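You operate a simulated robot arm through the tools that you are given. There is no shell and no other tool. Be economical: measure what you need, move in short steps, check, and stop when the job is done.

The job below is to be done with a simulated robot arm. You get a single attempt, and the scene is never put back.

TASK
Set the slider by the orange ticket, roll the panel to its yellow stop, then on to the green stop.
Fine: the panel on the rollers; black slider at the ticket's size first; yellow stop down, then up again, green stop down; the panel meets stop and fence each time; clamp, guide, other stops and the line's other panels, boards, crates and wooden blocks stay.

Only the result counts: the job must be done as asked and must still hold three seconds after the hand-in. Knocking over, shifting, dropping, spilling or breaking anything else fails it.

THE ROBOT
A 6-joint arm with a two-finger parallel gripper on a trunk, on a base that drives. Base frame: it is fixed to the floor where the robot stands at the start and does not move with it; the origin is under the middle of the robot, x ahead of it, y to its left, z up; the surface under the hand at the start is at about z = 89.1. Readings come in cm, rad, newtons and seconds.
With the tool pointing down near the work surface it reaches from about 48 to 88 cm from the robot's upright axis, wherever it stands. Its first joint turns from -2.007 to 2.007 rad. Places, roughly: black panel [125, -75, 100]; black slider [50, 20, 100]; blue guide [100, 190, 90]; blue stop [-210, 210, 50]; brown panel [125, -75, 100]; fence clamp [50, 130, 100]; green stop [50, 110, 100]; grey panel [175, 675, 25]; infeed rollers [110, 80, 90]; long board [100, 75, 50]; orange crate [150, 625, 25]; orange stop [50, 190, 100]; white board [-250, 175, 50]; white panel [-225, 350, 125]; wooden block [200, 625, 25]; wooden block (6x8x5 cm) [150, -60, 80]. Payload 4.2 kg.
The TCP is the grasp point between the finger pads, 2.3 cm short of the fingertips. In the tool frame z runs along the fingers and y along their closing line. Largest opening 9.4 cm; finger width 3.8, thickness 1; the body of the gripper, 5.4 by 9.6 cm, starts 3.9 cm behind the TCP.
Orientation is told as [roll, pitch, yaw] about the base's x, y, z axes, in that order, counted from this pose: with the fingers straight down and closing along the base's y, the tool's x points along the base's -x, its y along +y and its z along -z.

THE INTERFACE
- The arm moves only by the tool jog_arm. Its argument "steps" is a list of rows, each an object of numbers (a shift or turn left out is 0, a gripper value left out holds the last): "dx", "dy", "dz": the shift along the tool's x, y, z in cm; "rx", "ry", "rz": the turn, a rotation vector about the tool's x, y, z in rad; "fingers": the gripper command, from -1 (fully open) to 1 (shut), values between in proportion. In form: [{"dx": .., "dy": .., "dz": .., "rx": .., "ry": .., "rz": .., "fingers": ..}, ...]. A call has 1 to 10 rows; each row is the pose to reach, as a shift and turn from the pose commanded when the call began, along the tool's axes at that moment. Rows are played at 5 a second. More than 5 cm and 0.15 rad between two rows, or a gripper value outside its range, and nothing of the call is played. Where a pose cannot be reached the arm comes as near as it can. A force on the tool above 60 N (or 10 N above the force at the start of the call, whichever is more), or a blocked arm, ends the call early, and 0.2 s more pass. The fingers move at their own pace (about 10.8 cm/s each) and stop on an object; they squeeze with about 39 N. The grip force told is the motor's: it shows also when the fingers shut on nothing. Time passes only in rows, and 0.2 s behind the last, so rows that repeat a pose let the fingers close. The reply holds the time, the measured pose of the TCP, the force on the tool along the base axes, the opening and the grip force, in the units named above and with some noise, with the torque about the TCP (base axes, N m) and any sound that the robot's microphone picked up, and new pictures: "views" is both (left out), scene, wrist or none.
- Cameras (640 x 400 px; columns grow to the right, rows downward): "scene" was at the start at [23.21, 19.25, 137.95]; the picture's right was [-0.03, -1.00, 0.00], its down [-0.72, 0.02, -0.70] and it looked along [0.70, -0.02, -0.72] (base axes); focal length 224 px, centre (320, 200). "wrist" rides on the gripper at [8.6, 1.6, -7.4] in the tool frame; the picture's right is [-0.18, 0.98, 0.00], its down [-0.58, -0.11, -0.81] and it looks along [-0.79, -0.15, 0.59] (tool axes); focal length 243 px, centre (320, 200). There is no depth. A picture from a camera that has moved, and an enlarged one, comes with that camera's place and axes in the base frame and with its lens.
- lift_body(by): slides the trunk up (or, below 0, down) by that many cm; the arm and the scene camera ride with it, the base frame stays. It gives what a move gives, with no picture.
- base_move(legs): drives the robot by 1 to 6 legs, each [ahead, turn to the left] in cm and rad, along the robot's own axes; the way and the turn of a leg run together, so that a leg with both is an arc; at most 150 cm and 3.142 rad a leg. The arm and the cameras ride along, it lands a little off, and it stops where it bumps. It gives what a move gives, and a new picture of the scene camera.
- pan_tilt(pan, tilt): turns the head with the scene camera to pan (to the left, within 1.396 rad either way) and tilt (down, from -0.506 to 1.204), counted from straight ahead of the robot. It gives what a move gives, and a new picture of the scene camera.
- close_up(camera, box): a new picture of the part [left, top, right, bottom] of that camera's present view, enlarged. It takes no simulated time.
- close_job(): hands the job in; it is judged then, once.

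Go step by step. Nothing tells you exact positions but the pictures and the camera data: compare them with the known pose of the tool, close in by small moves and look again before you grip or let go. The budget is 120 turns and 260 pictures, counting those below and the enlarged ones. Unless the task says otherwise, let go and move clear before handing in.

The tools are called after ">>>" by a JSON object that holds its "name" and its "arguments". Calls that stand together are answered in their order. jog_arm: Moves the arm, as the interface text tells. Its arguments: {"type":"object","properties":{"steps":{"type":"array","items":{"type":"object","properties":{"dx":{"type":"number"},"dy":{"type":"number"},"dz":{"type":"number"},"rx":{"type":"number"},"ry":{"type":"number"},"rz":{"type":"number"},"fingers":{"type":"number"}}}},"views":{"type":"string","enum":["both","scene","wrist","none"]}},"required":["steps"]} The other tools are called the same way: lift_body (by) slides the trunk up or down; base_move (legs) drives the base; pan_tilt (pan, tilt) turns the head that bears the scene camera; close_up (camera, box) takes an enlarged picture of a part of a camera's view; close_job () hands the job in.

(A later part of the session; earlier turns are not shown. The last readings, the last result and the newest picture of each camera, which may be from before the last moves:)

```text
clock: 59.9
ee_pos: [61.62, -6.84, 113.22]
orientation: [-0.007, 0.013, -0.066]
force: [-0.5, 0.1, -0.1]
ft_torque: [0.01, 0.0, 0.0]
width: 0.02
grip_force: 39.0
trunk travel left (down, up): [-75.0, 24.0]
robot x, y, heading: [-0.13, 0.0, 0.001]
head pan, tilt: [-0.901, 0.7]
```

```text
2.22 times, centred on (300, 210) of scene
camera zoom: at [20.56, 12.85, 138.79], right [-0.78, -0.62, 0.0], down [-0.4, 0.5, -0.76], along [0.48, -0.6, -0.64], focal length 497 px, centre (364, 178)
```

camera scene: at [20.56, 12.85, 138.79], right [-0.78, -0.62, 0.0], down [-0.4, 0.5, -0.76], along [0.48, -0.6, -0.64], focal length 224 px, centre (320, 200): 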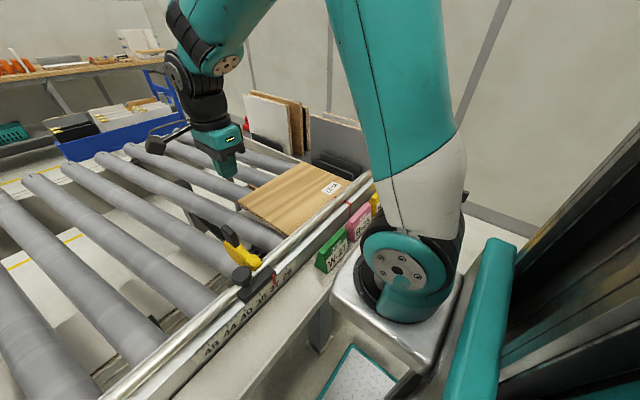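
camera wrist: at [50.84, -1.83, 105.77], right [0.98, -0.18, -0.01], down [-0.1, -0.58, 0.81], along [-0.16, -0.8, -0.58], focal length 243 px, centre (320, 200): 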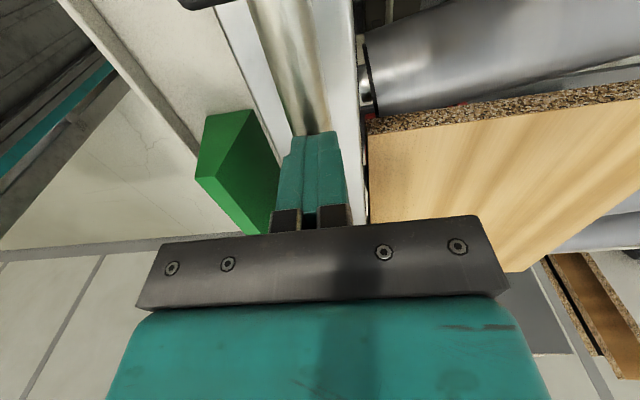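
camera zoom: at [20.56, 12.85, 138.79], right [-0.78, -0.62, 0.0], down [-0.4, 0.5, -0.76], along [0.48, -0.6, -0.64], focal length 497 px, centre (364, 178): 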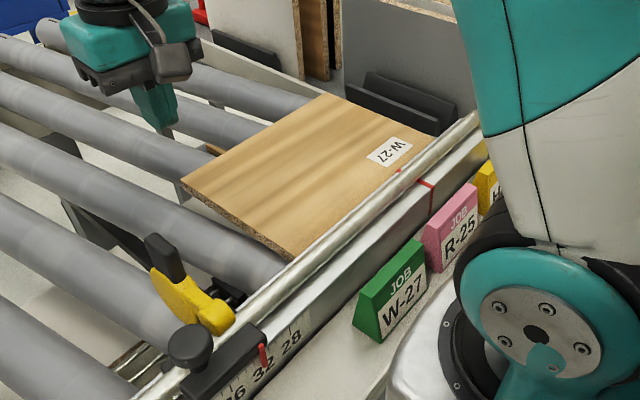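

>>> {"name": "jog_arm", "arguments": {"steps": [{"dy": -4.8, "rz": -0.066}, {"dy": -9.6, "rz": -0.066}, {"dy": -14.4, "rz": -0.066}, {"dy": -19.2, "rz": -0.066}, {"dy": -24, "rz": -0.066}, {"dy": -28.5, "dx": -1, "rz": -0.066}, {"dy": -33, "dx": -2, "rz": -0.066}, {"dy": -37, "dx": -4, "rz": -0.066}, {"dy": -41, "dx": -4, "rz": -0.066}, {"dy": -45.5, "dx": -4, "rz": -0.066}]}}

>>> {"name": "close_up", "arguments": {"camera": "scene", "box": [200, 90, 440, 280]}}

```text
clock: 62.1
ee_pos: [62.45, -52.52, 113.65]
orientation: [-0.006, 0.014, -0.003]
force: [0.6, -0.4, 0.3]
ft_torque: [-0.01, 0.01, 0.0]
width: 0.0
grip_force: 38.9
trunk travel left (down, up): [-75.0, 24.0]
robot x, y, heading: [0.18, 0.17, -0.0]
head pan, tilt: [-0.901, 0.7]
camera scene: at [20.55, 12.9, 138.79], right [-0.78, -0.62, 0.0], down [-0.4, 0.5, -0.77], along [0.48, -0.6, -0.64], focal length 224 px, centre (320, 200)
camera wrist: at [53.86, -50.84, 121.14], right [0.19, 0.98, -0.01], down [0.59, -0.11, 0.8], along [0.78, -0.15, -0.6], focal length 243 px, centre (320, 200)
```

scene: 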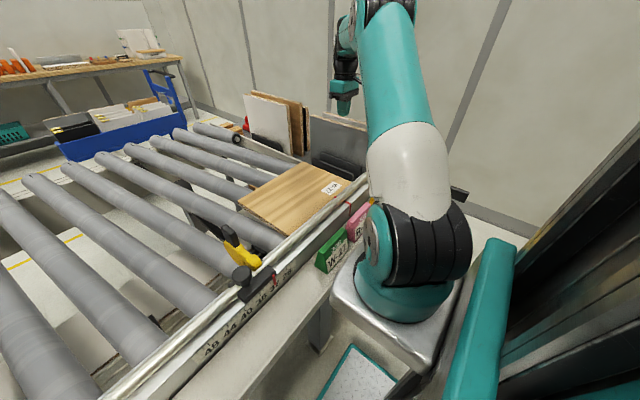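
wrist: 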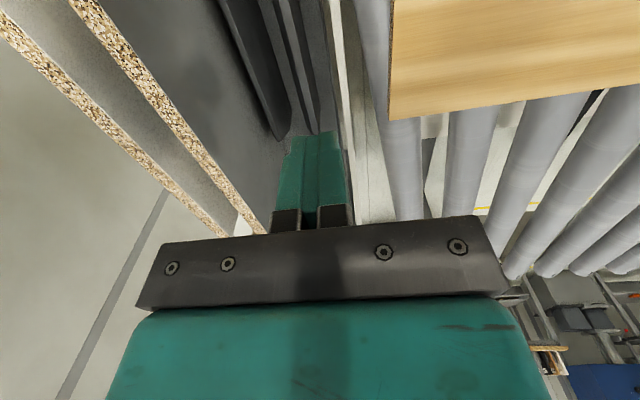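

```text
2.11 times, centred on (320, 185) of scene
camera zoom: at [20.55, 12.9, 138.79], right [-0.78, -0.62, 0.0], down [-0.4, 0.5, -0.77], along [0.48, -0.6, -0.64], focal length 471 px, centre (320, 232)
```

zoom: 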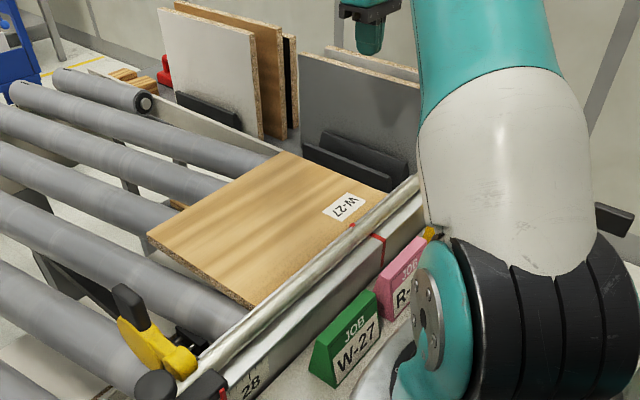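

The rack of standing panels is close behind the trailing edge, so I'll instead press lightly on the panel's top and drag it. Moving over its middle and lowering.

>>> {"name": "jog_arm", "arguments": {"steps": [{"dy": 5}, {"dy": 10}, {"dy": 15, "dx": -1}, {"dy": 17, "dx": -2.5, "dz": 4}, {"dy": 17, "dx": -2.5, "dz": 9}, {"dy": 17, "dx": -2.5, "dz": 14}, {"dy": 17, "dx": -2.5, "dz": 18}], "views": "wrist"}}

>>> {"name": "close_up", "arguments": {"camera": "scene", "box": [200, 120, 400, 300]}}

```text
refused: row 3 steps farther than a row can; nothing moved
```

```text
2.22 times, centred on (300, 210) of scene
camera zoom: at [20.55, 12.9, 138.79], right [-0.78, -0.62, 0.0], down [-0.4, 0.5, -0.77], along [0.48, -0.6, -0.64], focal length 497 px, centre (364, 178)
```

zoom: 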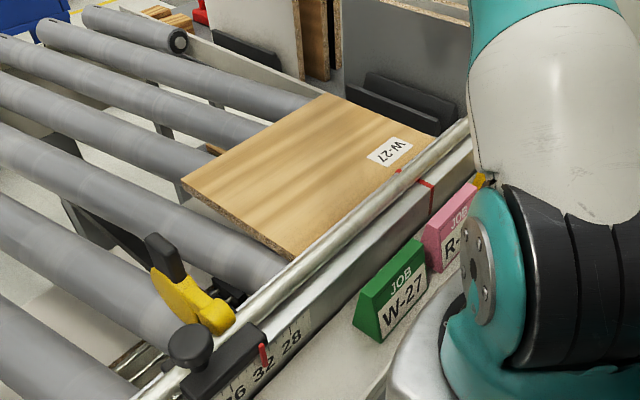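

>>> {"name": "jog_arm", "arguments": {"steps": [{"dy": 4.5}, {"dy": 9}, {"dy": 13.5, "dx": -1}, {"dy": 17, "dx": -2, "dz": 2}, {"dy": 17, "dx": -2, "dz": 6.5}, {"dy": 17, "dx": -2, "dz": 11}, {"dy": 17, "dx": -2, "dz": 15}, {"dy": 17, "dx": -2, "dz": 18}]}}

```text
clock: 63.9
ee_pos: [64.21, -35.44, 95.44]
orientation: [-0.006, 0.014, -0.004]
force: [-0.7, 0.3, 1.0]
ft_torque: [0.0, 0.0, 0.0]
width: 0.0
grip_force: 39.1
trunk travel left (down, up): [-75.0, 24.0]
robot x, y, heading: [-0.07, -0.2, -0.004]
head pan, tilt: [-0.901, 0.7]
camera scene: at [20.54, 12.86, 138.8], right [-0.78, -0.62, 0.0], down [-0.4, 0.5, -0.77], along [0.48, -0.6, -0.64], focal length 224 px, centre (320, 200)
camera wrist: at [55.64, -33.81, 102.94], right [0.19, 0.98, -0.01], down [0.59, -0.11, 0.8], along [0.78, -0.15, -0.6], focal length 243 px, centre (320, 200)
```

scene: 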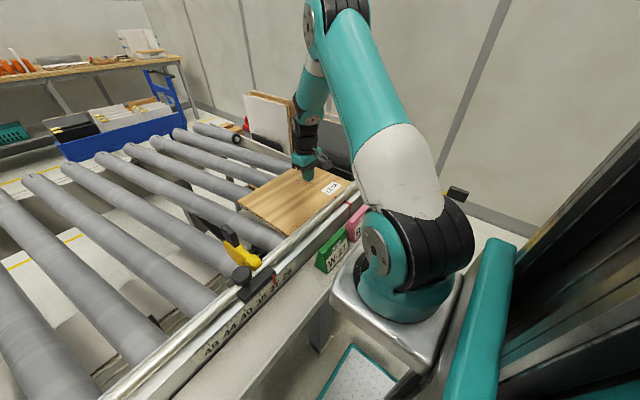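
wrist: 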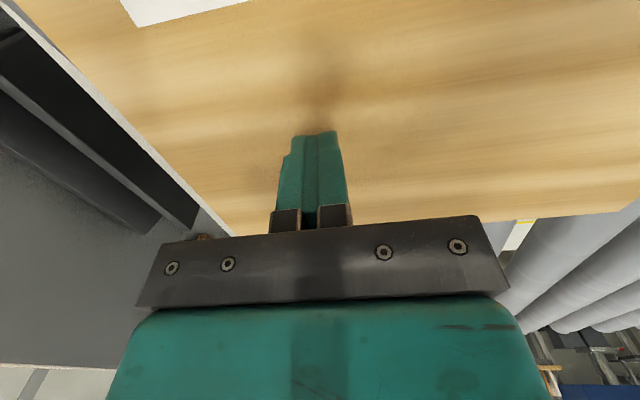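

Just above the panel. Lowering in small steps until contact.

>>> {"name": "jog_arm", "arguments": {"steps": [{"dz": 0.5}, {"dz": 1.0}, {"dz": 1.4}, {"dz": 1.7}], "views": "none"}}

```text
clock: 64.9
ee_pos: [64.37, -35.72, 94.24]
orientation: [-0.011, 0.005, -0.004]
force: [-4.0, 0.0, 51.1]
ft_torque: [0.06, -0.85, 0.22]
width: 0.02
grip_force: 39.7
trunk travel left (down, up): [-75.0, 24.0]
robot x, y, heading: [0.1, 0.12, -0.004]
head pan, tilt: [-0.901, 0.7]
```

>>> {"name": "jog_arm", "arguments": {"steps": [{"dz": -0.4}], "views": "none"}}

```text
clock: 65.3
ee_pos: [64.29, -35.57, 94.18]
orientation: [-0.008, 0.011, -0.004]
force: [1.8, -0.2, 36.5]
ft_torque: [0.06, -0.71, -0.29]
width: 0.01
grip_force: 39.2
trunk travel left (down, up): [-75.0, 24.0]
robot x, y, heading: [0.05, 0.26, -0.003]
head pan, tilt: [-0.901, 0.7]
```

>>> {"name": "jog_arm", "arguments": {"steps": [{"dz": -0.6}], "views": "none"}}

```text
clock: 65.7
ee_pos: [64.2, -35.52, 94.47]
orientation: [-0.002, 0.019, -0.004]
force: [0.2, 0.2, 0.7]
ft_torque: [-0.01, 0.0, 0.01]
width: 0.0
grip_force: 39.3
trunk travel left (down, up): [-75.0, 24.0]
robot x, y, heading: [0.09, -0.03, 0.0]
head pan, tilt: [-0.901, 0.7]
```

>>> {"name": "jog_arm", "arguments": {"steps": [{"dz": 0.2}, {"dz": 0.3}], "views": "none"}}

```text
clock: 66.3
ee_pos: [64.26, -35.63, 94.41]
orientation: [-0.005, 0.015, -0.004]
force: [0.1, -0.8, -0.4]
ft_torque: [-0.01, 0.0, 0.02]
width: 0.0
grip_force: 39.0
trunk travel left (down, up): [-75.0, 24.0]
robot x, y, heading: [0.4, 0.16, 0.001]
head pan, tilt: [-0.901, 0.7]
```

>>> {"name": "jog_arm", "arguments": {"steps": [{"dz": 0.2}], "views": "none"}}

```text
clock: 66.7
ee_pos: [64.25, -35.53, 94.3]
orientation: [-0.008, 0.015, -0.001]
force: [-1.7, 0.0, 5.5]
ft_torque: [0.04, -0.06, 0.03]
width: 0.01
grip_force: 39.0
trunk travel left (down, up): [-75.0, 24.0]
robot x, y, heading: [-0.46, 0.02, 0.001]
head pan, tilt: [-0.901, 0.7]
```

>>> {"name": "jog_arm", "arguments": {"steps": [{"dz": 0.1, "dy": 0.5}, {"dz": 0.1, "dy": 1.3}, {"dz": 0.1, "dy": 2.2}, {"dz": 0.1, "dy": 3.1}, {"dz": 0.1, "dy": 4}], "views": "scene"}}

>>> {"name": "close_up", "arguments": {"camera": "scene", "box": [200, 120, 400, 300]}}

```text
clock: 67.9
ee_pos: [64.24, -31.6, 94.29]
orientation: [-0.008, 0.011, -0.003]
force: [-12.5, -1.9, 30.2]
ft_torque: [0.02, -0.26, 0.15]
width: 0.01
grip_force: 39.2
trunk travel left (down, up): [-75.0, 24.0]
robot x, y, heading: [0.34, 0.35, 0.001]
head pan, tilt: [-0.901, 0.7]
camera scene: at [20.4, 12.88, 138.84], right [-0.78, -0.62, 0.0], down [-0.4, 0.5, -0.77], along [0.48, -0.6, -0.64], focal length 224 px, centre (320, 200)
```

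scene: 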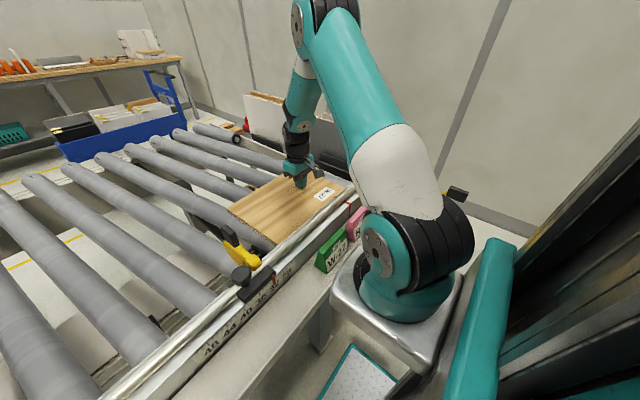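

```text
2.22 times, centred on (300, 210) of scene
camera zoom: at [20.4, 12.88, 138.84], right [-0.78, -0.62, 0.0], down [-0.4, 0.5, -0.77], along [0.48, -0.6, -0.64], focal length 497 px, centre (364, 178)
```

zoom: 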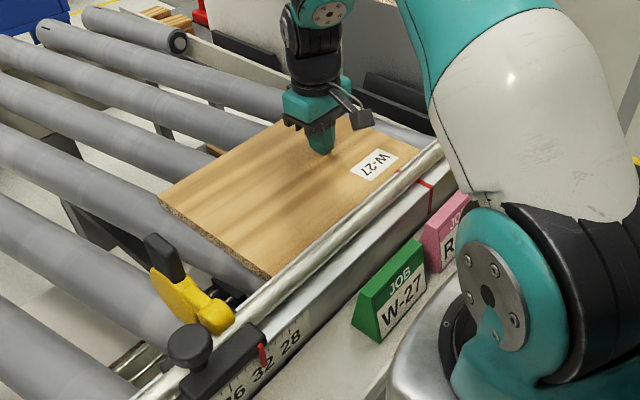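

The panel rolls along nicely. I'll ease the pressure and continue.

>>> {"name": "jog_arm", "arguments": {"steps": [{"dz": -0.15, "dy": 0.8}, {"dz": -0.15, "dy": 1.6}, {"dz": -0.15, "dy": 2.4}, {"dz": -0.15, "dy": 3.2}, {"dz": -0.15, "dy": 4}, {"dz": -0.15, "dy": 4.8}, {"dz": -0.15, "dy": 5.6}], "views": "none"}}

>>> {"name": "close_up", "arguments": {"camera": "scene", "box": [180, 140, 380, 320]}}

```text
clock: 69.5
ee_pos: [64.13, -25.97, 94.32]
orientation: [-0.007, 0.015, -0.004]
force: [-10.7, -2.2, 27.8]
ft_torque: [-0.01, -0.31, -0.08]
width: 0.0
grip_force: 39.2
trunk travel left (down, up): [-75.0, 24.0]
robot x, y, heading: [0.58, 0.36, 0.003]
head pan, tilt: [-0.901, 0.7]
```

```text
2.22 times, centred on (280, 230) of scene
camera zoom: at [20.42, 12.87, 138.82], right [-0.78, -0.62, 0.0], down [-0.4, 0.5, -0.77], along [0.48, -0.6, -0.64], focal length 497 px, centre (409, 133)
```

zoom: 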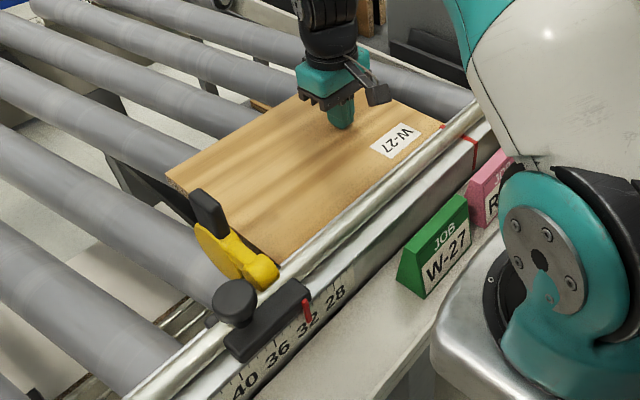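

>>> {"name": "jog_arm", "arguments": {"steps": [{"dz": -0.2, "dy": 0.6}, {"dz": -0.2, "dy": 1.2}, {"dz": -0.2, "dy": 1.8}, {"dz": -0.2, "dy": 2.4}], "views": "none"}}

>>> {"name": "close_up", "arguments": {"camera": "scene", "box": [180, 180, 320, 300]}}

```text
clock: 70.5
ee_pos: [64.43, -23.52, 94.39]
orientation: [-0.006, 0.013, -0.003]
force: [-0.5, -0.1, 0.0]
ft_torque: [-0.01, -0.01, 0.05]
width: 0.01
grip_force: 39.1
trunk travel left (down, up): [-75.0, 24.0]
robot x, y, heading: [0.17, -0.11, -0.001]
head pan, tilt: [-0.901, 0.7]
```

```text
3.33 times, centred on (250, 240) of scene
camera zoom: at [20.57, 12.84, 138.77], right [-0.78, -0.62, 0.0], down [-0.4, 0.5, -0.76], along [0.48, -0.6, -0.64], focal length 745 px, centre (553, 67)
```

zoom: 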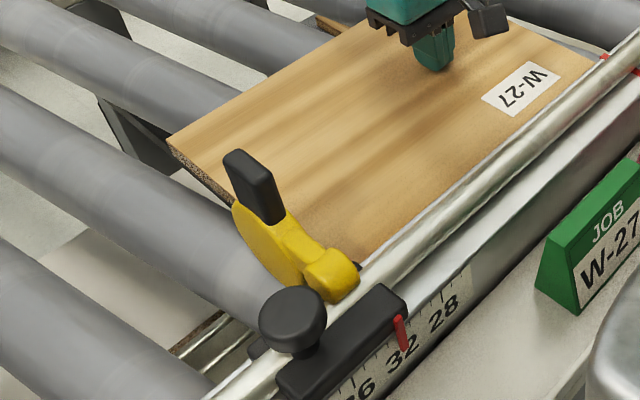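

>>> {"name": "pan_tilt", "arguments": {"pan": -0.35, "tilt": 0.95}}

>>> {"name": "close_up", "arguments": {"camera": "scene", "box": [200, 60, 420, 220]}}

```text
clock: 71.5
ee_pos: [64.29, -23.63, 94.52]
orientation: [-0.007, 0.015, -0.004]
force: [0.1, -0.7, -0.2]
ft_torque: [-0.01, 0.03, -0.02]
width: 0.0
grip_force: 39.1
trunk travel left (down, up): [-75.0, 24.0]
robot x, y, heading: [0.32, 0.34, -0.002]
head pan, tilt: [-0.351, 0.949]
camera scene: at [22.11, 17.0, 136.81], right [-0.34, -0.94, 0.0], down [-0.76, 0.28, -0.58], along [0.55, -0.2, -0.81], focal length 224 px, centre (320, 200)
```

scene: 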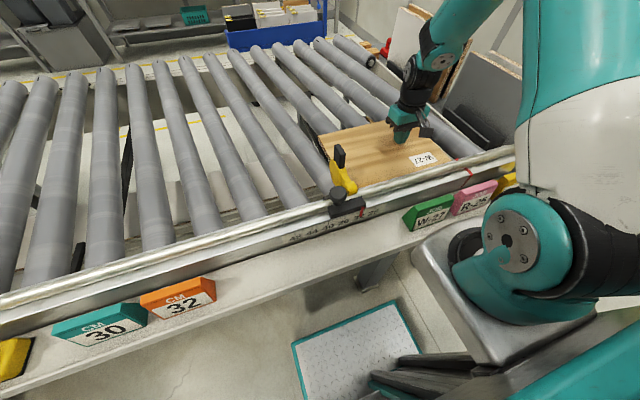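

```text
2.50 times, centred on (310, 140) of scene
camera zoom: at [22.11, 17.0, 136.81], right [-0.34, -0.94, 0.0], down [-0.76, 0.28, -0.58], along [0.55, -0.2, -0.81], focal length 559 px, centre (345, 350)
```

zoom: 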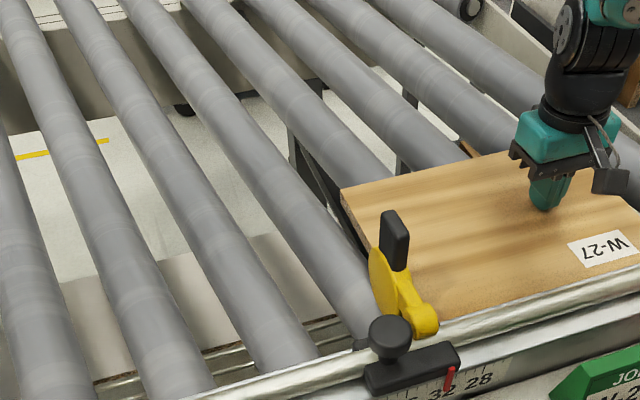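

>>> {"name": "jog_arm", "arguments": {"steps": [{"dz": 0.25, "dy": 0}, {"dz": 0.25, "dy": 0.4}, {"dz": 0.25, "dy": 0.8}, {"dz": 0.25, "dy": 1.2}], "views": "none"}}

>>> {"name": "close_up", "arguments": {"camera": "scene", "box": [200, 60, 420, 220]}}

```text
clock: 72.5
ee_pos: [64.38, -22.34, 94.29]
orientation: [-0.005, 0.012, -0.001]
force: [-6.5, -2.3, 18.7]
ft_torque: [-0.02, -0.24, -0.07]
width: 0.0
grip_force: 38.9
trunk travel left (down, up): [-75.0, 24.0]
robot x, y, heading: [0.03, -0.05, 0.0]
head pan, tilt: [-0.351, 0.949]
```

```text
2.50 times, centred on (310, 140) of scene
camera zoom: at [22.01, 17.01, 136.84], right [-0.34, -0.94, 0.0], down [-0.76, 0.28, -0.58], along [0.55, -0.2, -0.81], focal length 559 px, centre (345, 350)
```

zoom: 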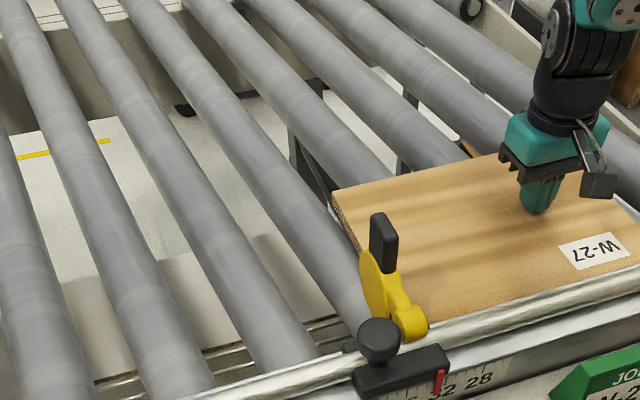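

The panel nudged the light-running slider to about 33, so panel and stop are in contact. I'll lift off and push the slider (with the panel) back to 32 from the knob side.

>>> {"name": "jog_arm", "arguments": {"steps": [{"dz": -4}, {"dz": -8.5}, {"dz": -13}, {"dz": -14, "dy": 4.5}, {"dz": -14, "dy": 9, "dx": 1}, {"dz": -14, "dy": 13, "dx": 3}, {"dz": -14, "dy": 17, "dx": 5}, {"dz": -14, "dy": 21, "dx": 7}, {"dz": -14, "dy": 25, "dx": 9}, {"dz": -14, "dy": 29, "dx": 11}], "views": "none"}}

>>> {"name": "jog_arm", "arguments": {"steps": [{"dy": 2, "dx": 3}, {"dy": 4, "dx": 5.5}, {"dy": 4, "dx": 5.5, "dz": 4}, {"dy": 4, "dx": 5.5, "dz": 8}, {"dy": 4, "dx": 5.5, "dz": 10}], "views": "none"}}

>>> {"name": "pan_tilt", "arguments": {"pan": 0.0, "tilt": 0.85}}

>>> {"name": "close_up", "arguments": {"camera": "scene", "box": [320, 170, 480, 270]}}

```text
clock: 74.7
ee_pos: [53.62, 6.92, 108.24]
orientation: [-0.008, 0.014, -0.004]
force: [0.2, -0.4, -0.3]
ft_torque: [0.04, 0.03, 0.01]
width: 0.0
grip_force: 39.1
trunk travel left (down, up): [-75.0, 24.0]
robot x, y, heading: [0.24, -0.1, 0.001]
head pan, tilt: [-0.351, 0.949]
```

```text
clock: 75.8
ee_pos: [48.01, 10.77, 98.19]
orientation: [-0.008, 0.015, -0.002]
force: [-0.5, -0.2, -0.1]
ft_torque: [0.0, -0.04, -0.02]
width: 0.0
grip_force: 38.7
trunk travel left (down, up): [-75.0, 24.0]
robot x, y, heading: [-0.01, -0.25, 0.002]
head pan, tilt: [-0.351, 0.949]
```

```text
clock: 76.7
ee_pos: [47.96, 10.7, 98.21]
orientation: [-0.007, 0.014, -0.003]
force: [-0.3, 1.1, -0.4]
ft_torque: [0.03, 0.02, 0.02]
width: 0.0
grip_force: 38.9
trunk travel left (down, up): [-75.0, 24.0]
robot x, y, heading: [0.26, -0.0, -0.002]
head pan, tilt: [0.0, 0.85]
camera scene: at [23.1, 19.51, 137.56], right [0.0, -1.0, 0.0], down [-0.75, 0.0, -0.66], along [0.66, 0.0, -0.75], focal length 224 px, centre (320, 200)
```

scene: 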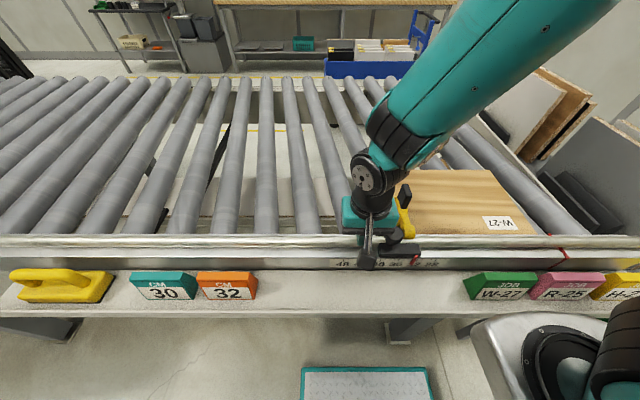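

```text
4.00 times, centred on (400, 220) of scene
camera zoom: at [23.1, 19.51, 137.56], right [0.0, -1.0, 0.0], down [-0.75, 0.0, -0.66], along [0.66, 0.0, -0.75], focal length 894 px, centre (0, 120)
```

zoom: 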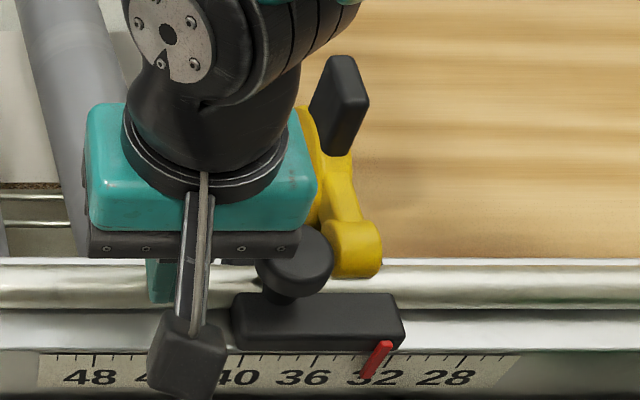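

>>> {"name": "jog_arm", "arguments": {"steps": [{"dy": -1.5}, {"dy": -2.8}, {"dy": -3.4}, {"dy": -3.9}], "views": "none"}}

>>> {"name": "close_up", "arguments": {"camera": "scene", "box": [320, 170, 480, 270]}}

```text
clock: 77.7
ee_pos: [48.01, 6.66, 98.16]
orientation: [-0.008, 0.013, -0.004]
force: [-0.5, 0.1, 0.2]
ft_torque: [-0.02, 0.0, -0.02]
width: 0.0
grip_force: 38.6
trunk travel left (down, up): [-75.0, 24.0]
robot x, y, heading: [0.27, 0.1, 0.0]
head pan, tilt: [0.0, 0.85]
```

```text
4.00 times, centred on (400, 220) of scene
camera zoom: at [23.1, 19.51, 137.56], right [0.0, -1.0, 0.0], down [-0.75, 0.0, -0.66], along [0.66, 0.0, -0.75], focal length 894 px, centre (0, 120)
```

zoom: 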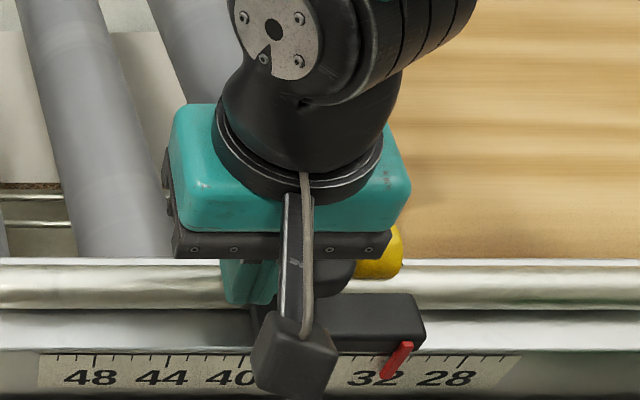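

>>> {"name": "jog_arm", "arguments": {"steps": [{"dy": 2}, {"dy": 3, "dz": -4}, {"dy": 3, "dz": -8}, {"dy": 3, "dz": -12}, {"dy": -1, "dz": -14}, {"dy": -5, "dz": -14}, {"dy": -9, "dz": -14}, {"dy": -10.5, "dz": -14}], "views": "wrist"}}

>>> {"name": "close_up", "arguments": {"camera": "wrist", "box": [200, 20, 440, 170]}}

>>> {"name": "close_up", "arguments": {"camera": "scene", "box": [320, 170, 480, 270]}}

```text
clock: 79.5
ee_pos: [48.25, -3.58, 112.31]
orientation: [-0.006, 0.014, -0.003]
force: [0.2, 0.6, 0.4]
ft_torque: [0.01, 0.0, -0.03]
width: 0.01
grip_force: 39.0
trunk travel left (down, up): [-75.0, 24.0]
robot x, y, heading: [0.09, -0.42, -0.002]
head pan, tilt: [0.0, 0.85]
camera wrist: at [39.64, -2.02, 119.79], right [0.19, 0.98, -0.01], down [0.59, -0.11, 0.8], along [0.78, -0.15, -0.6], focal length 243 px, centre (320, 200)
```

wrist: 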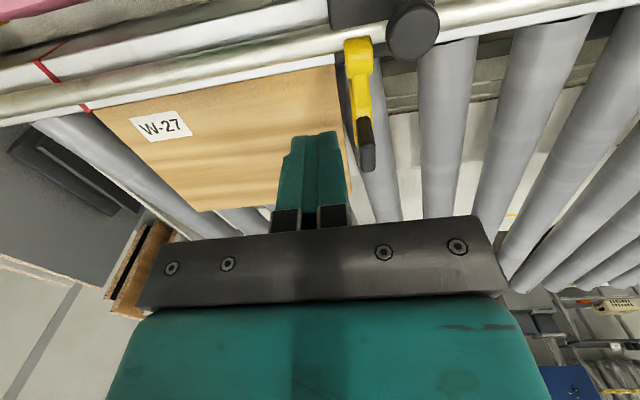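

```text
2.67 times, centred on (320, 95) of wrist
camera zoom: at [39.64, -2.02, 119.79], right [0.19, 0.98, -0.01], down [0.59, -0.11, 0.8], along [0.78, -0.15, -0.6], focal length 647 px, centre (320, 480)
```

zoom: 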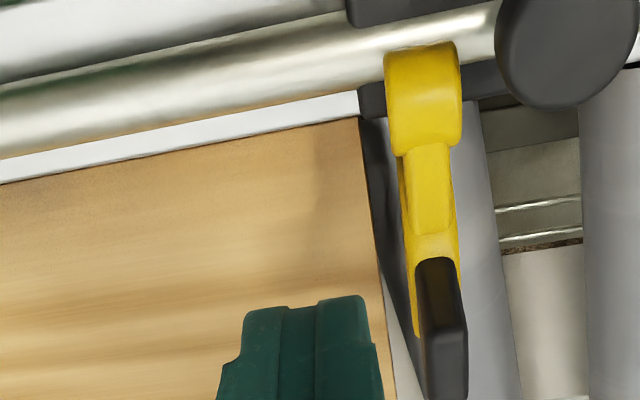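

```text
4.00 times, centred on (400, 220) of scene
camera zoom: at [23.1, 19.52, 137.56], right [0.0, -1.0, 0.0], down [-0.75, 0.0, -0.66], along [0.66, 0.0, -0.75], focal length 894 px, centre (0, 120)
```

zoom: 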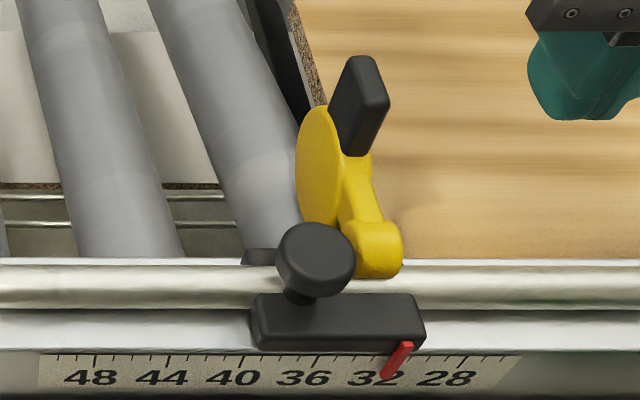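

The pointer reads 32 and the panel lies along the fence, but it coasted about 1 cm away from the stop. I'll do a very light, slow drag to close that gap.

>>> {"name": "jog_arm", "arguments": {"steps": [{"dy": -4, "dx": -2.5}, {"dy": -8, "dx": -5}, {"dy": -12, "dx": -7.5}, {"dy": -16, "dx": -10}, {"dy": -19, "dx": -13}, {"dy": -19, "dx": -15.5, "dz": 4}, {"dy": -19, "dx": -15.5, "dz": 8.5}, {"dy": -19, "dx": -15.5, "dz": 13}, {"dy": -19, "dx": -15.5, "dz": 17}, {"dy": -19, "dx": -15.5, "dz": 17.6}], "views": "none"}}

>>> {"name": "jog_arm", "arguments": {"steps": [{"dz": 0.2}], "views": "none"}}

```text
clock: 81.7
ee_pos: [63.34, -22.74, 94.51]
orientation: [-0.007, 0.012, -0.004]
force: [-0.7, 0.1, 0.0]
ft_torque: [-0.02, -0.02, 0.04]
width: 0.01
grip_force: 39.3
trunk travel left (down, up): [-75.0, 24.0]
robot x, y, heading: [-0.12, -0.11, -0.0]
head pan, tilt: [0.0, 0.85]
```

```text
clock: 82.1
ee_pos: [63.38, -22.81, 94.37]
orientation: [-0.007, 0.015, -0.004]
force: [1.0, -0.3, -0.2]
ft_torque: [0.03, 0.0, 0.0]
width: 0.0
grip_force: 39.0
trunk travel left (down, up): [-75.0, 24.0]
robot x, y, heading: [0.25, -0.04, 0.0]
head pan, tilt: [0.0, 0.85]
```

>>> {"name": "jog_arm", "arguments": {"steps": [{"dz": 0.15}], "views": "none"}}

```text
clock: 82.5
ee_pos: [63.34, -22.73, 94.37]
orientation: [-0.007, 0.012, -0.003]
force: [-0.3, 0.5, 6.0]
ft_torque: [0.0, -0.08, 0.01]
width: 0.01
grip_force: 39.3
trunk travel left (down, up): [-75.0, 24.0]
robot x, y, heading: [0.17, 0.36, 0.001]
head pan, tilt: [0.0, 0.85]
```

>>> {"name": "jog_arm", "arguments": {"steps": [{"dy": 0.1}, {"dy": 0.25}, {"dy": 0.4}, {"dy": 0.55}, {"dy": 0.7}, {"dy": 0.8}, {"dy": 0.9}], "views": "none"}}

>>> {"name": "close_up", "arguments": {"camera": "scene", "box": [320, 170, 480, 270]}}

```text
clock: 84.1
ee_pos: [63.22, -21.87, 94.37]
orientation: [-0.006, 0.014, -0.005]
force: [-4.9, -0.9, 15.1]
ft_torque: [0.04, -0.18, -0.01]
width: 0.0
grip_force: 38.9
trunk travel left (down, up): [-75.0, 24.0]
robot x, y, heading: [0.47, -0.12, -0.001]
head pan, tilt: [0.0, 0.85]
```

```text
4.00 times, centred on (400, 220) of scene
camera zoom: at [23.03, 19.51, 137.57], right [0.0, -1.0, 0.0], down [-0.75, 0.0, -0.66], along [0.66, 0.0, -0.75], focal length 894 px, centre (0, 120)
```

zoom: 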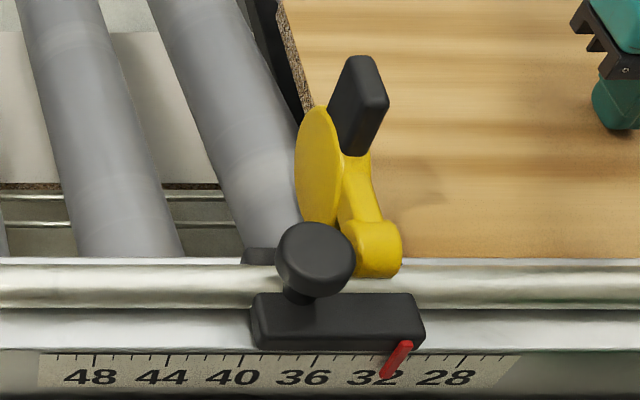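

>>> {"name": "jog_arm", "arguments": {"steps": [{"dz": -0.1}, {"dz": -0.1, "dy": 0.1}, {"dz": -0.1, "dy": 0.2}, {"dz": -0.1, "dy": 0.3}], "views": "none"}}

>>> {"name": "close_up", "arguments": {"camera": "scene", "box": [320, 170, 480, 270]}}

```text
clock: 85.1
ee_pos: [63.31, -21.4, 94.35]
orientation: [-0.006, 0.014, -0.004]
force: [0.1, -0.3, 0.6]
ft_torque: [0.01, 0.0, 0.03]
width: 0.0
grip_force: 39.1
trunk travel left (down, up): [-75.0, 24.0]
robot x, y, heading: [0.18, -0.31, -0.002]
head pan, tilt: [0.0, 0.85]
```

```text
4.00 times, centred on (400, 220) of scene
camera zoom: at [23.1, 19.5, 137.55], right [0.0, -1.0, 0.0], down [-0.75, 0.0, -0.66], along [0.66, 0.0, -0.75], focal length 894 px, centre (0, 120)
```

zoom: 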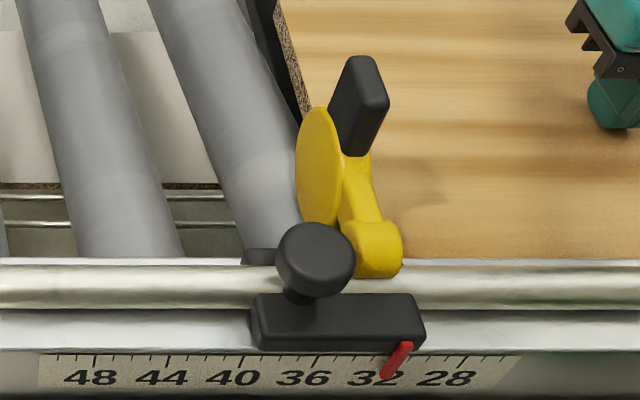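

>>> {"name": "jog_arm", "arguments": {"steps": [{"dz": 0.1}, {"dz": 0.12, "dy": 0.1}, {"dz": 0.12, "dy": 0.2}, {"dz": 0.12, "dy": 0.3}, {"dz": 0.12, "dy": 0.4}], "views": "none"}}

>>> {"name": "close_up", "arguments": {"camera": "scene", "box": [320, 170, 480, 270]}}

```text
clock: 86.3
ee_pos: [63.31, -21.22, 94.29]
orientation: [-0.007, 0.011, -0.006]
force: [-6.2, -7.1, 15.3]
ft_torque: [-0.12, -0.17, -0.12]
width: 0.0
grip_force: 38.9
trunk travel left (down, up): [-75.0, 24.0]
robot x, y, heading: [0.28, -0.27, -0.001]
head pan, tilt: [0.0, 0.85]
```

```text
4.00 times, centred on (400, 220) of scene
camera zoom: at [23.03, 19.47, 137.59], right [0.0, -1.0, 0.0], down [-0.75, 0.0, -0.66], along [0.66, 0.0, -0.75], focal length 894 px, centre (0, 120)
```

zoom: 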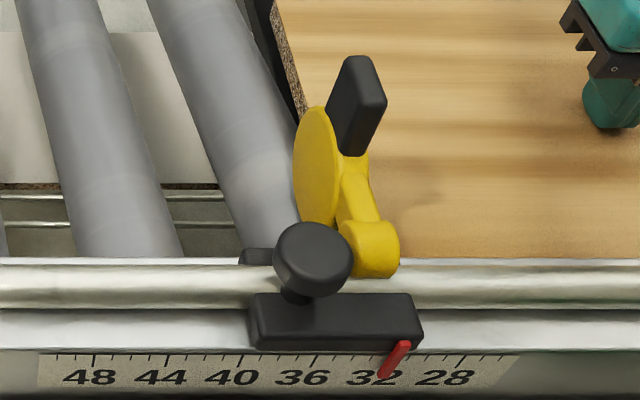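

The tool felt -7 N in y: the panel is against the stop with the pointer still at 32. Now I'll lift and nudge the panel's far edge toward the fence to make sure of it.

>>> {"name": "jog_arm", "arguments": {"steps": [{"dz": -1}, {"dz": -4}, {"dz": -7, "dx": -3, "dy": 1}, {"dz": -7, "dx": -7, "dy": 2}, {"dz": -7, "dx": -11, "dy": 3}, {"dz": -7, "dx": -15.5, "dy": 3}, {"dz": -7, "dx": -17.5, "dy": 3}]}}

>>> {"name": "close_up", "arguments": {"camera": "scene", "box": [320, 120, 560, 270]}}

```text
clock: 87.9
ee_pos: [81.1, -18.24, 100.99]
orientation: [-0.007, 0.014, -0.004]
force: [-0.8, -0.1, 0.6]
ft_torque: [0.01, 0.0, -0.01]
width: 0.02
grip_force: 38.8
trunk travel left (down, up): [-75.0, 24.0]
robot x, y, heading: [0.24, 0.24, 0.004]
head pan, tilt: [0.0, 0.85]
camera scene: at [23.07, 19.5, 137.57], right [0.0, -1.0, 0.0], down [-0.75, 0.0, -0.66], along [0.66, 0.0, -0.75], focal length 224 px, centre (320, 200)
camera wrist: at [72.39, -16.62, 108.52], right [0.19, 0.98, -0.01], down [0.59, -0.11, 0.8], along [0.78, -0.16, -0.6], focal length 243 px, centre (320, 200)
```

scene: 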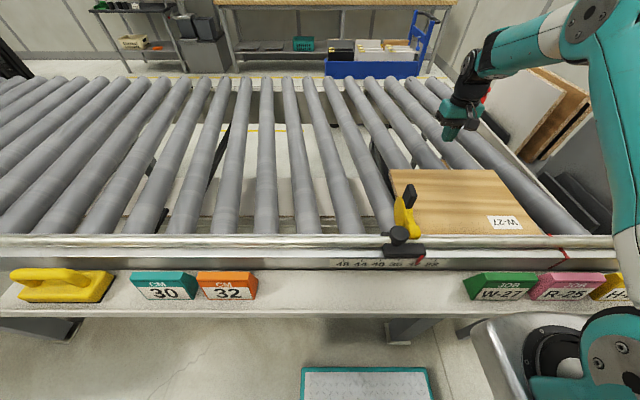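
wrist: 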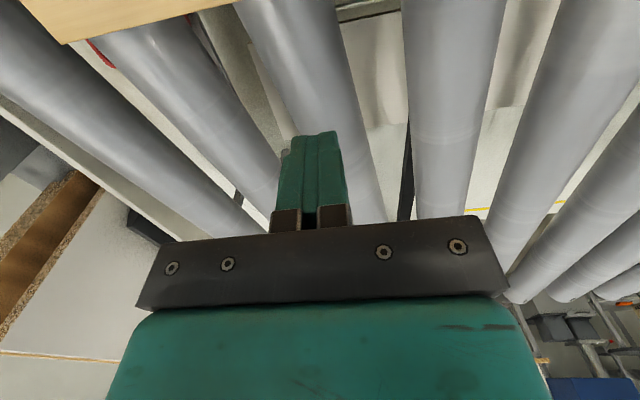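

```text
2.67 times, centred on (440, 195) of scene
camera zoom: at [23.07, 19.5, 137.57], right [0.0, -1.0, 0.0], down [-0.75, 0.0, -0.66], along [0.66, 0.0, -0.75], focal length 596 px, centre (0, 213)
```

zoom: 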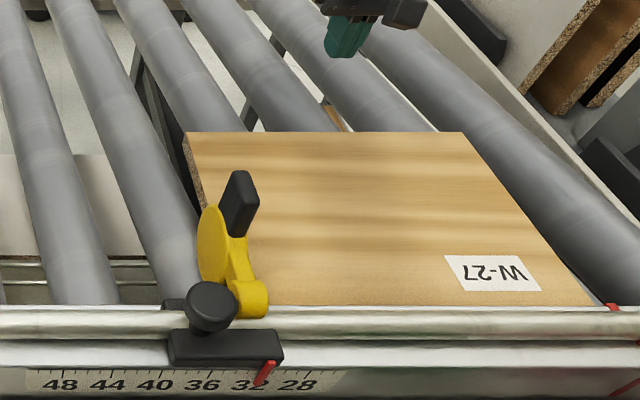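

>>> {"name": "jog_arm", "arguments": {"steps": [{"dz": 4}, {"dz": 7}, {"dz": 8.1}, {"dz": 8.1, "dx": 1}, {"dz": 8.1, "dx": 2}, {"dz": 8.1, "dx": 2.6}], "views": "none"}}

>>> {"name": "jog_arm", "arguments": {"steps": [{"dx": 0.2}, {"dx": 0.4}, {"dx": 0.6}, {"dx": 0.8}], "views": "wrist"}}

```text
clock: 89.3
ee_pos: [78.25, -18.22, 92.96]
orientation: [-0.008, 0.013, -0.004]
force: [0.2, 0.1, -0.3]
ft_torque: [0.01, -0.05, -0.02]
width: 0.0
grip_force: 38.9
trunk travel left (down, up): [-75.0, 24.0]
robot x, y, heading: [0.54, 0.37, -0.006]
head pan, tilt: [0.0, 0.85]
```

```text
clock: 90.3
ee_pos: [77.59, -18.33, 93.02]
orientation: [-0.006, 0.011, -0.002]
force: [4.0, -0.7, 0.8]
ft_torque: [0.02, -0.06, 0.02]
width: 0.0
grip_force: 39.3
trunk travel left (down, up): [-75.0, 24.0]
robot x, y, heading: [0.49, 0.01, 0.001]
head pan, tilt: [0.0, 0.85]
camera wrist: at [68.9, -16.62, 100.44], right [0.19, 0.98, -0.01], down [0.59, -0.11, 0.8], along [0.78, -0.15, -0.6], focal length 243 px, centre (320, 200)
```

wrist: 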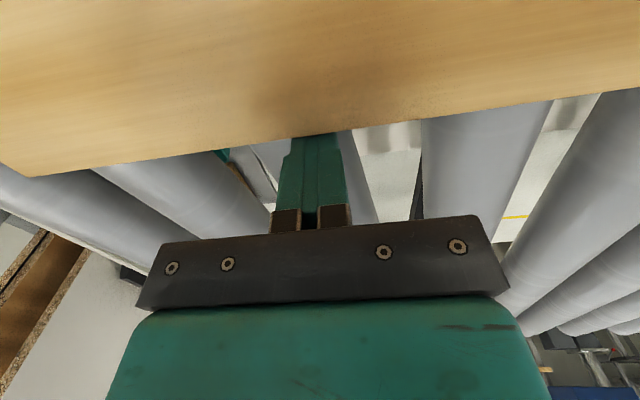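

>>> {"name": "jog_arm", "arguments": {"steps": [{"dx": 0.2}, {"dx": 0.4}], "views": "none"}}

>>> {"name": "jog_arm", "arguments": {"steps": [{"dx": 0.15}, {"dx": 0.3}], "views": "none"}}

```text
clock: 90.9
ee_pos: [77.36, -18.32, 92.9]
orientation: [-0.008, 0.007, -0.003]
force: [27.2, -2.5, -3.1]
ft_torque: [0.14, -0.65, 0.09]
width: 0.02
grip_force: 39.0
trunk travel left (down, up): [-75.0, 24.0]
robot x, y, heading: [-0.07, -0.02, 0.003]
head pan, tilt: [0.0, 0.85]
```

```text
clock: 91.5
ee_pos: [77.28, -18.21, 92.97]
orientation: [-0.008, -0.001, -0.003]
force: [47.3, -1.9, -6.5]
ft_torque: [0.51, -0.92, 0.01]
width: 0.01
grip_force: 38.9
trunk travel left (down, up): [-75.0, 24.0]
robot x, y, heading: [0.11, -0.34, 0.001]
head pan, tilt: [0.0, 0.85]
```

At 47 N it does not yield, so the panel is firmly on the fence. Backing off, lifting, and checking stop and pointer.

>>> {"name": "jog_arm", "arguments": {"steps": [{"dx": -1}, {"dx": -3}, {"dx": -3, "dz": -4}, {"dx": -3, "dz": -9}, {"dx": -3, "dz": -13}, {"dx": 1, "dz": -15, "dy": 2}, {"dx": 5, "dz": -17, "dy": 4}, {"dx": 9, "dz": -19, "dy": 6}, {"dx": 13, "dz": -19, "dy": 8}, {"dx": 17, "dz": -19, "dy": 10}], "views": "none"}}

>>> {"name": "jog_arm", "arguments": {"steps": [{"dx": 4, "dy": 1}, {"dx": 8, "dy": 2.5}, {"dx": 12, "dy": 4.5}], "views": "none"}}

>>> {"name": "close_up", "arguments": {"camera": "wrist", "box": [200, 20, 440, 170]}}

>>> {"name": "close_up", "arguments": {"camera": "scene", "box": [320, 170, 480, 270]}}

```text
clock: 93.7
ee_pos: [60.07, -7.9, 112.11]
orientation: [-0.005, 0.014, -0.004]
force: [1.1, 0.1, 0.4]
ft_torque: [0.01, 0.03, -0.04]
width: 0.0
grip_force: 38.7
trunk travel left (down, up): [-75.0, 24.0]
robot x, y, heading: [0.22, -0.02, 0.004]
head pan, tilt: [0.0, 0.85]
```

```text
clock: 94.5
ee_pos: [48.21, -3.52, 112.33]
orientation: [-0.006, 0.014, -0.002]
force: [1.3, 0.2, -0.1]
ft_torque: [-0.01, 0.04, 0.0]
width: 0.0
grip_force: 38.7
trunk travel left (down, up): [-75.0, 24.0]
robot x, y, heading: [0.32, -0.19, 0.003]
head pan, tilt: [0.0, 0.85]
```

```text
2.67 times, centred on (320, 95) of wrist
camera zoom: at [39.58, -1.91, 119.78], right [0.19, 0.98, -0.01], down [0.59, -0.11, 0.8], along [0.78, -0.16, -0.6], focal length 647 px, centre (320, 480)
```

zoom: 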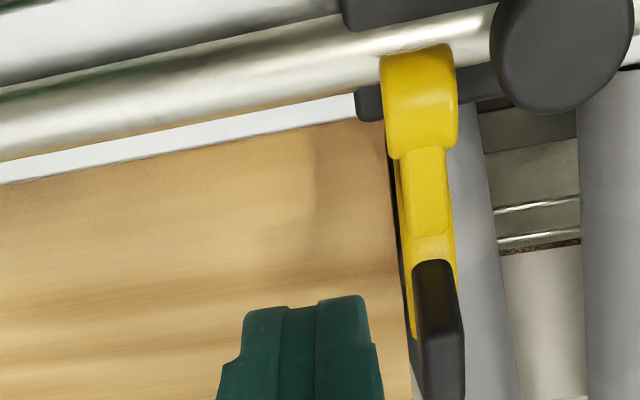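

```text
4.00 times, centred on (400, 220) of scene
camera zoom: at [23.16, 19.5, 137.55], right [0.0, -1.0, 0.0], down [-0.75, 0.0, -0.66], along [0.66, 0.0, -0.75], focal length 894 px, centre (0, 120)
```

zoom: 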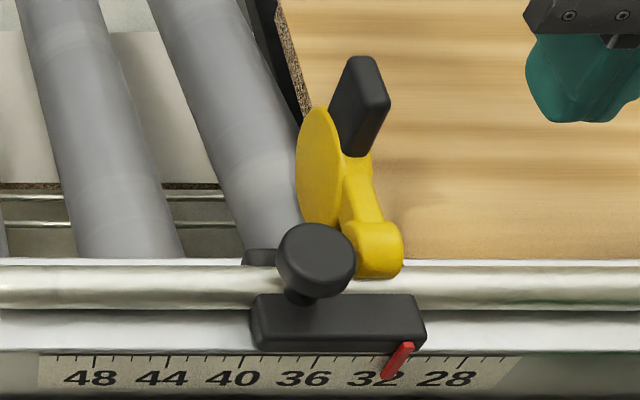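

Panel on stop and fence, pointer at 32. Next, the yellow stop goes up: I'll back the base 10 cm for room, then grip the upright lever at about (55.5, -0.8, 103) and swing it back toward me.

>>> {"name": "base_move", "arguments": {"legs": [[-10, 0]]}}

>>> {"name": "jog_arm", "arguments": {"steps": [{"dx": -4, "dy": 1, "fingers": -0.1}, {"dx": -8, "dy": 2, "fingers": -0.1}, {"dx": -12, "dy": 2.7}, {"dx": -16, "dy": 2.7}, {"dx": -17.3, "dy": 2.7}]}}

>>> {"name": "close_up", "arguments": {"camera": "scene", "box": [340, 130, 500, 250]}}

```text
clock: 95.6
ee_pos: [38.06, -3.71, 112.36]
orientation: [-0.007, 0.015, -0.005]
force: [0.5, -0.6, -0.2]
ft_torque: [-0.02, 0.0, -0.02]
width: 0.01
grip_force: 38.7
trunk travel left (down, up): [-75.0, 24.0]
robot x, y, heading: [-9.74, -0.32, -0.001]
head pan, tilt: [0.0, 0.85]
camera scene: at [13.01, 19.54, 137.56], right [0.0, -1.0, 0.0], down [-0.75, 0.0, -0.66], along [0.66, 0.0, -0.75], focal length 224 px, centre (320, 200)
```

scene: 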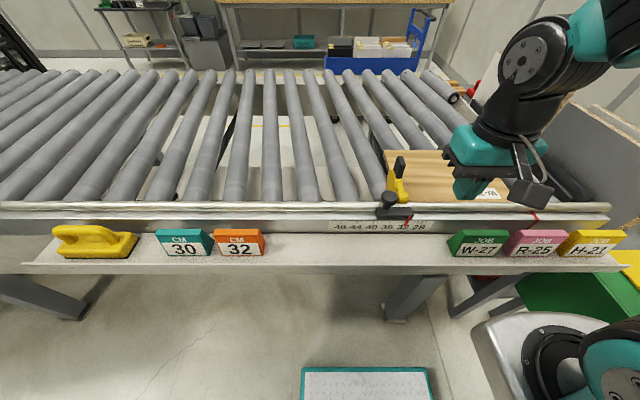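

```text
clock: 96.8
ee_pos: [55.34, -1.18, 112.05]
orientation: [-0.006, 0.013, -0.005]
force: [-0.1, 0.1, 0.2]
ft_torque: [-0.01, 0.03, -0.01]
width: 5.17
grip_force: 0.0
trunk travel left (down, up): [-75.0, 24.0]
robot x, y, heading: [-10.04, 0.01, -0.0]
head pan, tilt: [0.0, 0.85]
camera scene: at [12.99, 19.54, 137.56], right [0.0, -1.0, 0.0], down [-0.75, 0.0, -0.66], along [0.66, 0.0, -0.75], focal length 224 px, centre (320, 200)
camera wrist: at [46.69, 0.52, 119.49], right [0.19, 0.98, -0.01], down [0.59, -0.11, 0.8], along [0.78, -0.16, -0.6], focal length 243 px, centre (320, 200)
```

scene: 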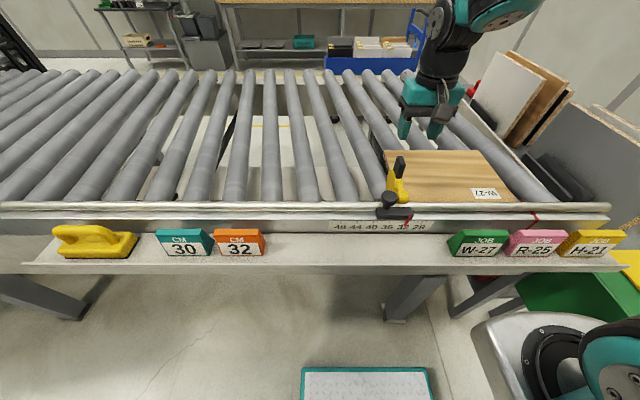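
wrist: 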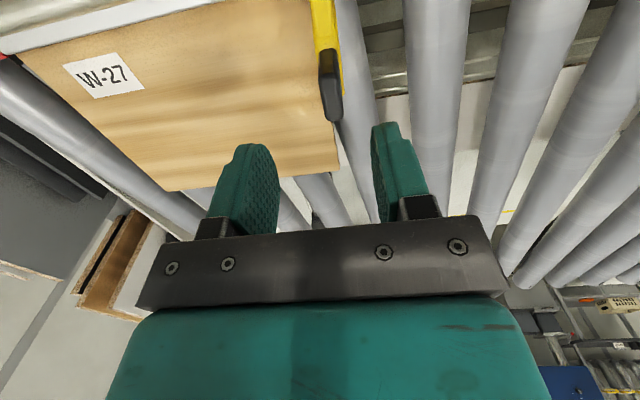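

```text
3.33 times, centred on (420, 190) of scene
camera zoom: at [12.99, 19.54, 137.56], right [0.0, -1.0, 0.0], down [-0.75, 0.0, -0.66], along [0.66, 0.0, -0.75], focal length 745 px, centre (-13, 233)
```

zoom: 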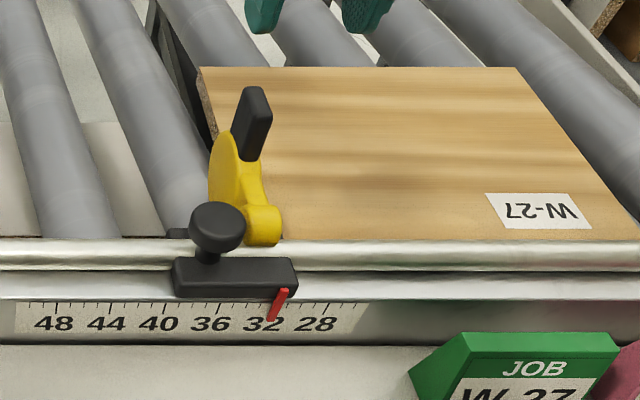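

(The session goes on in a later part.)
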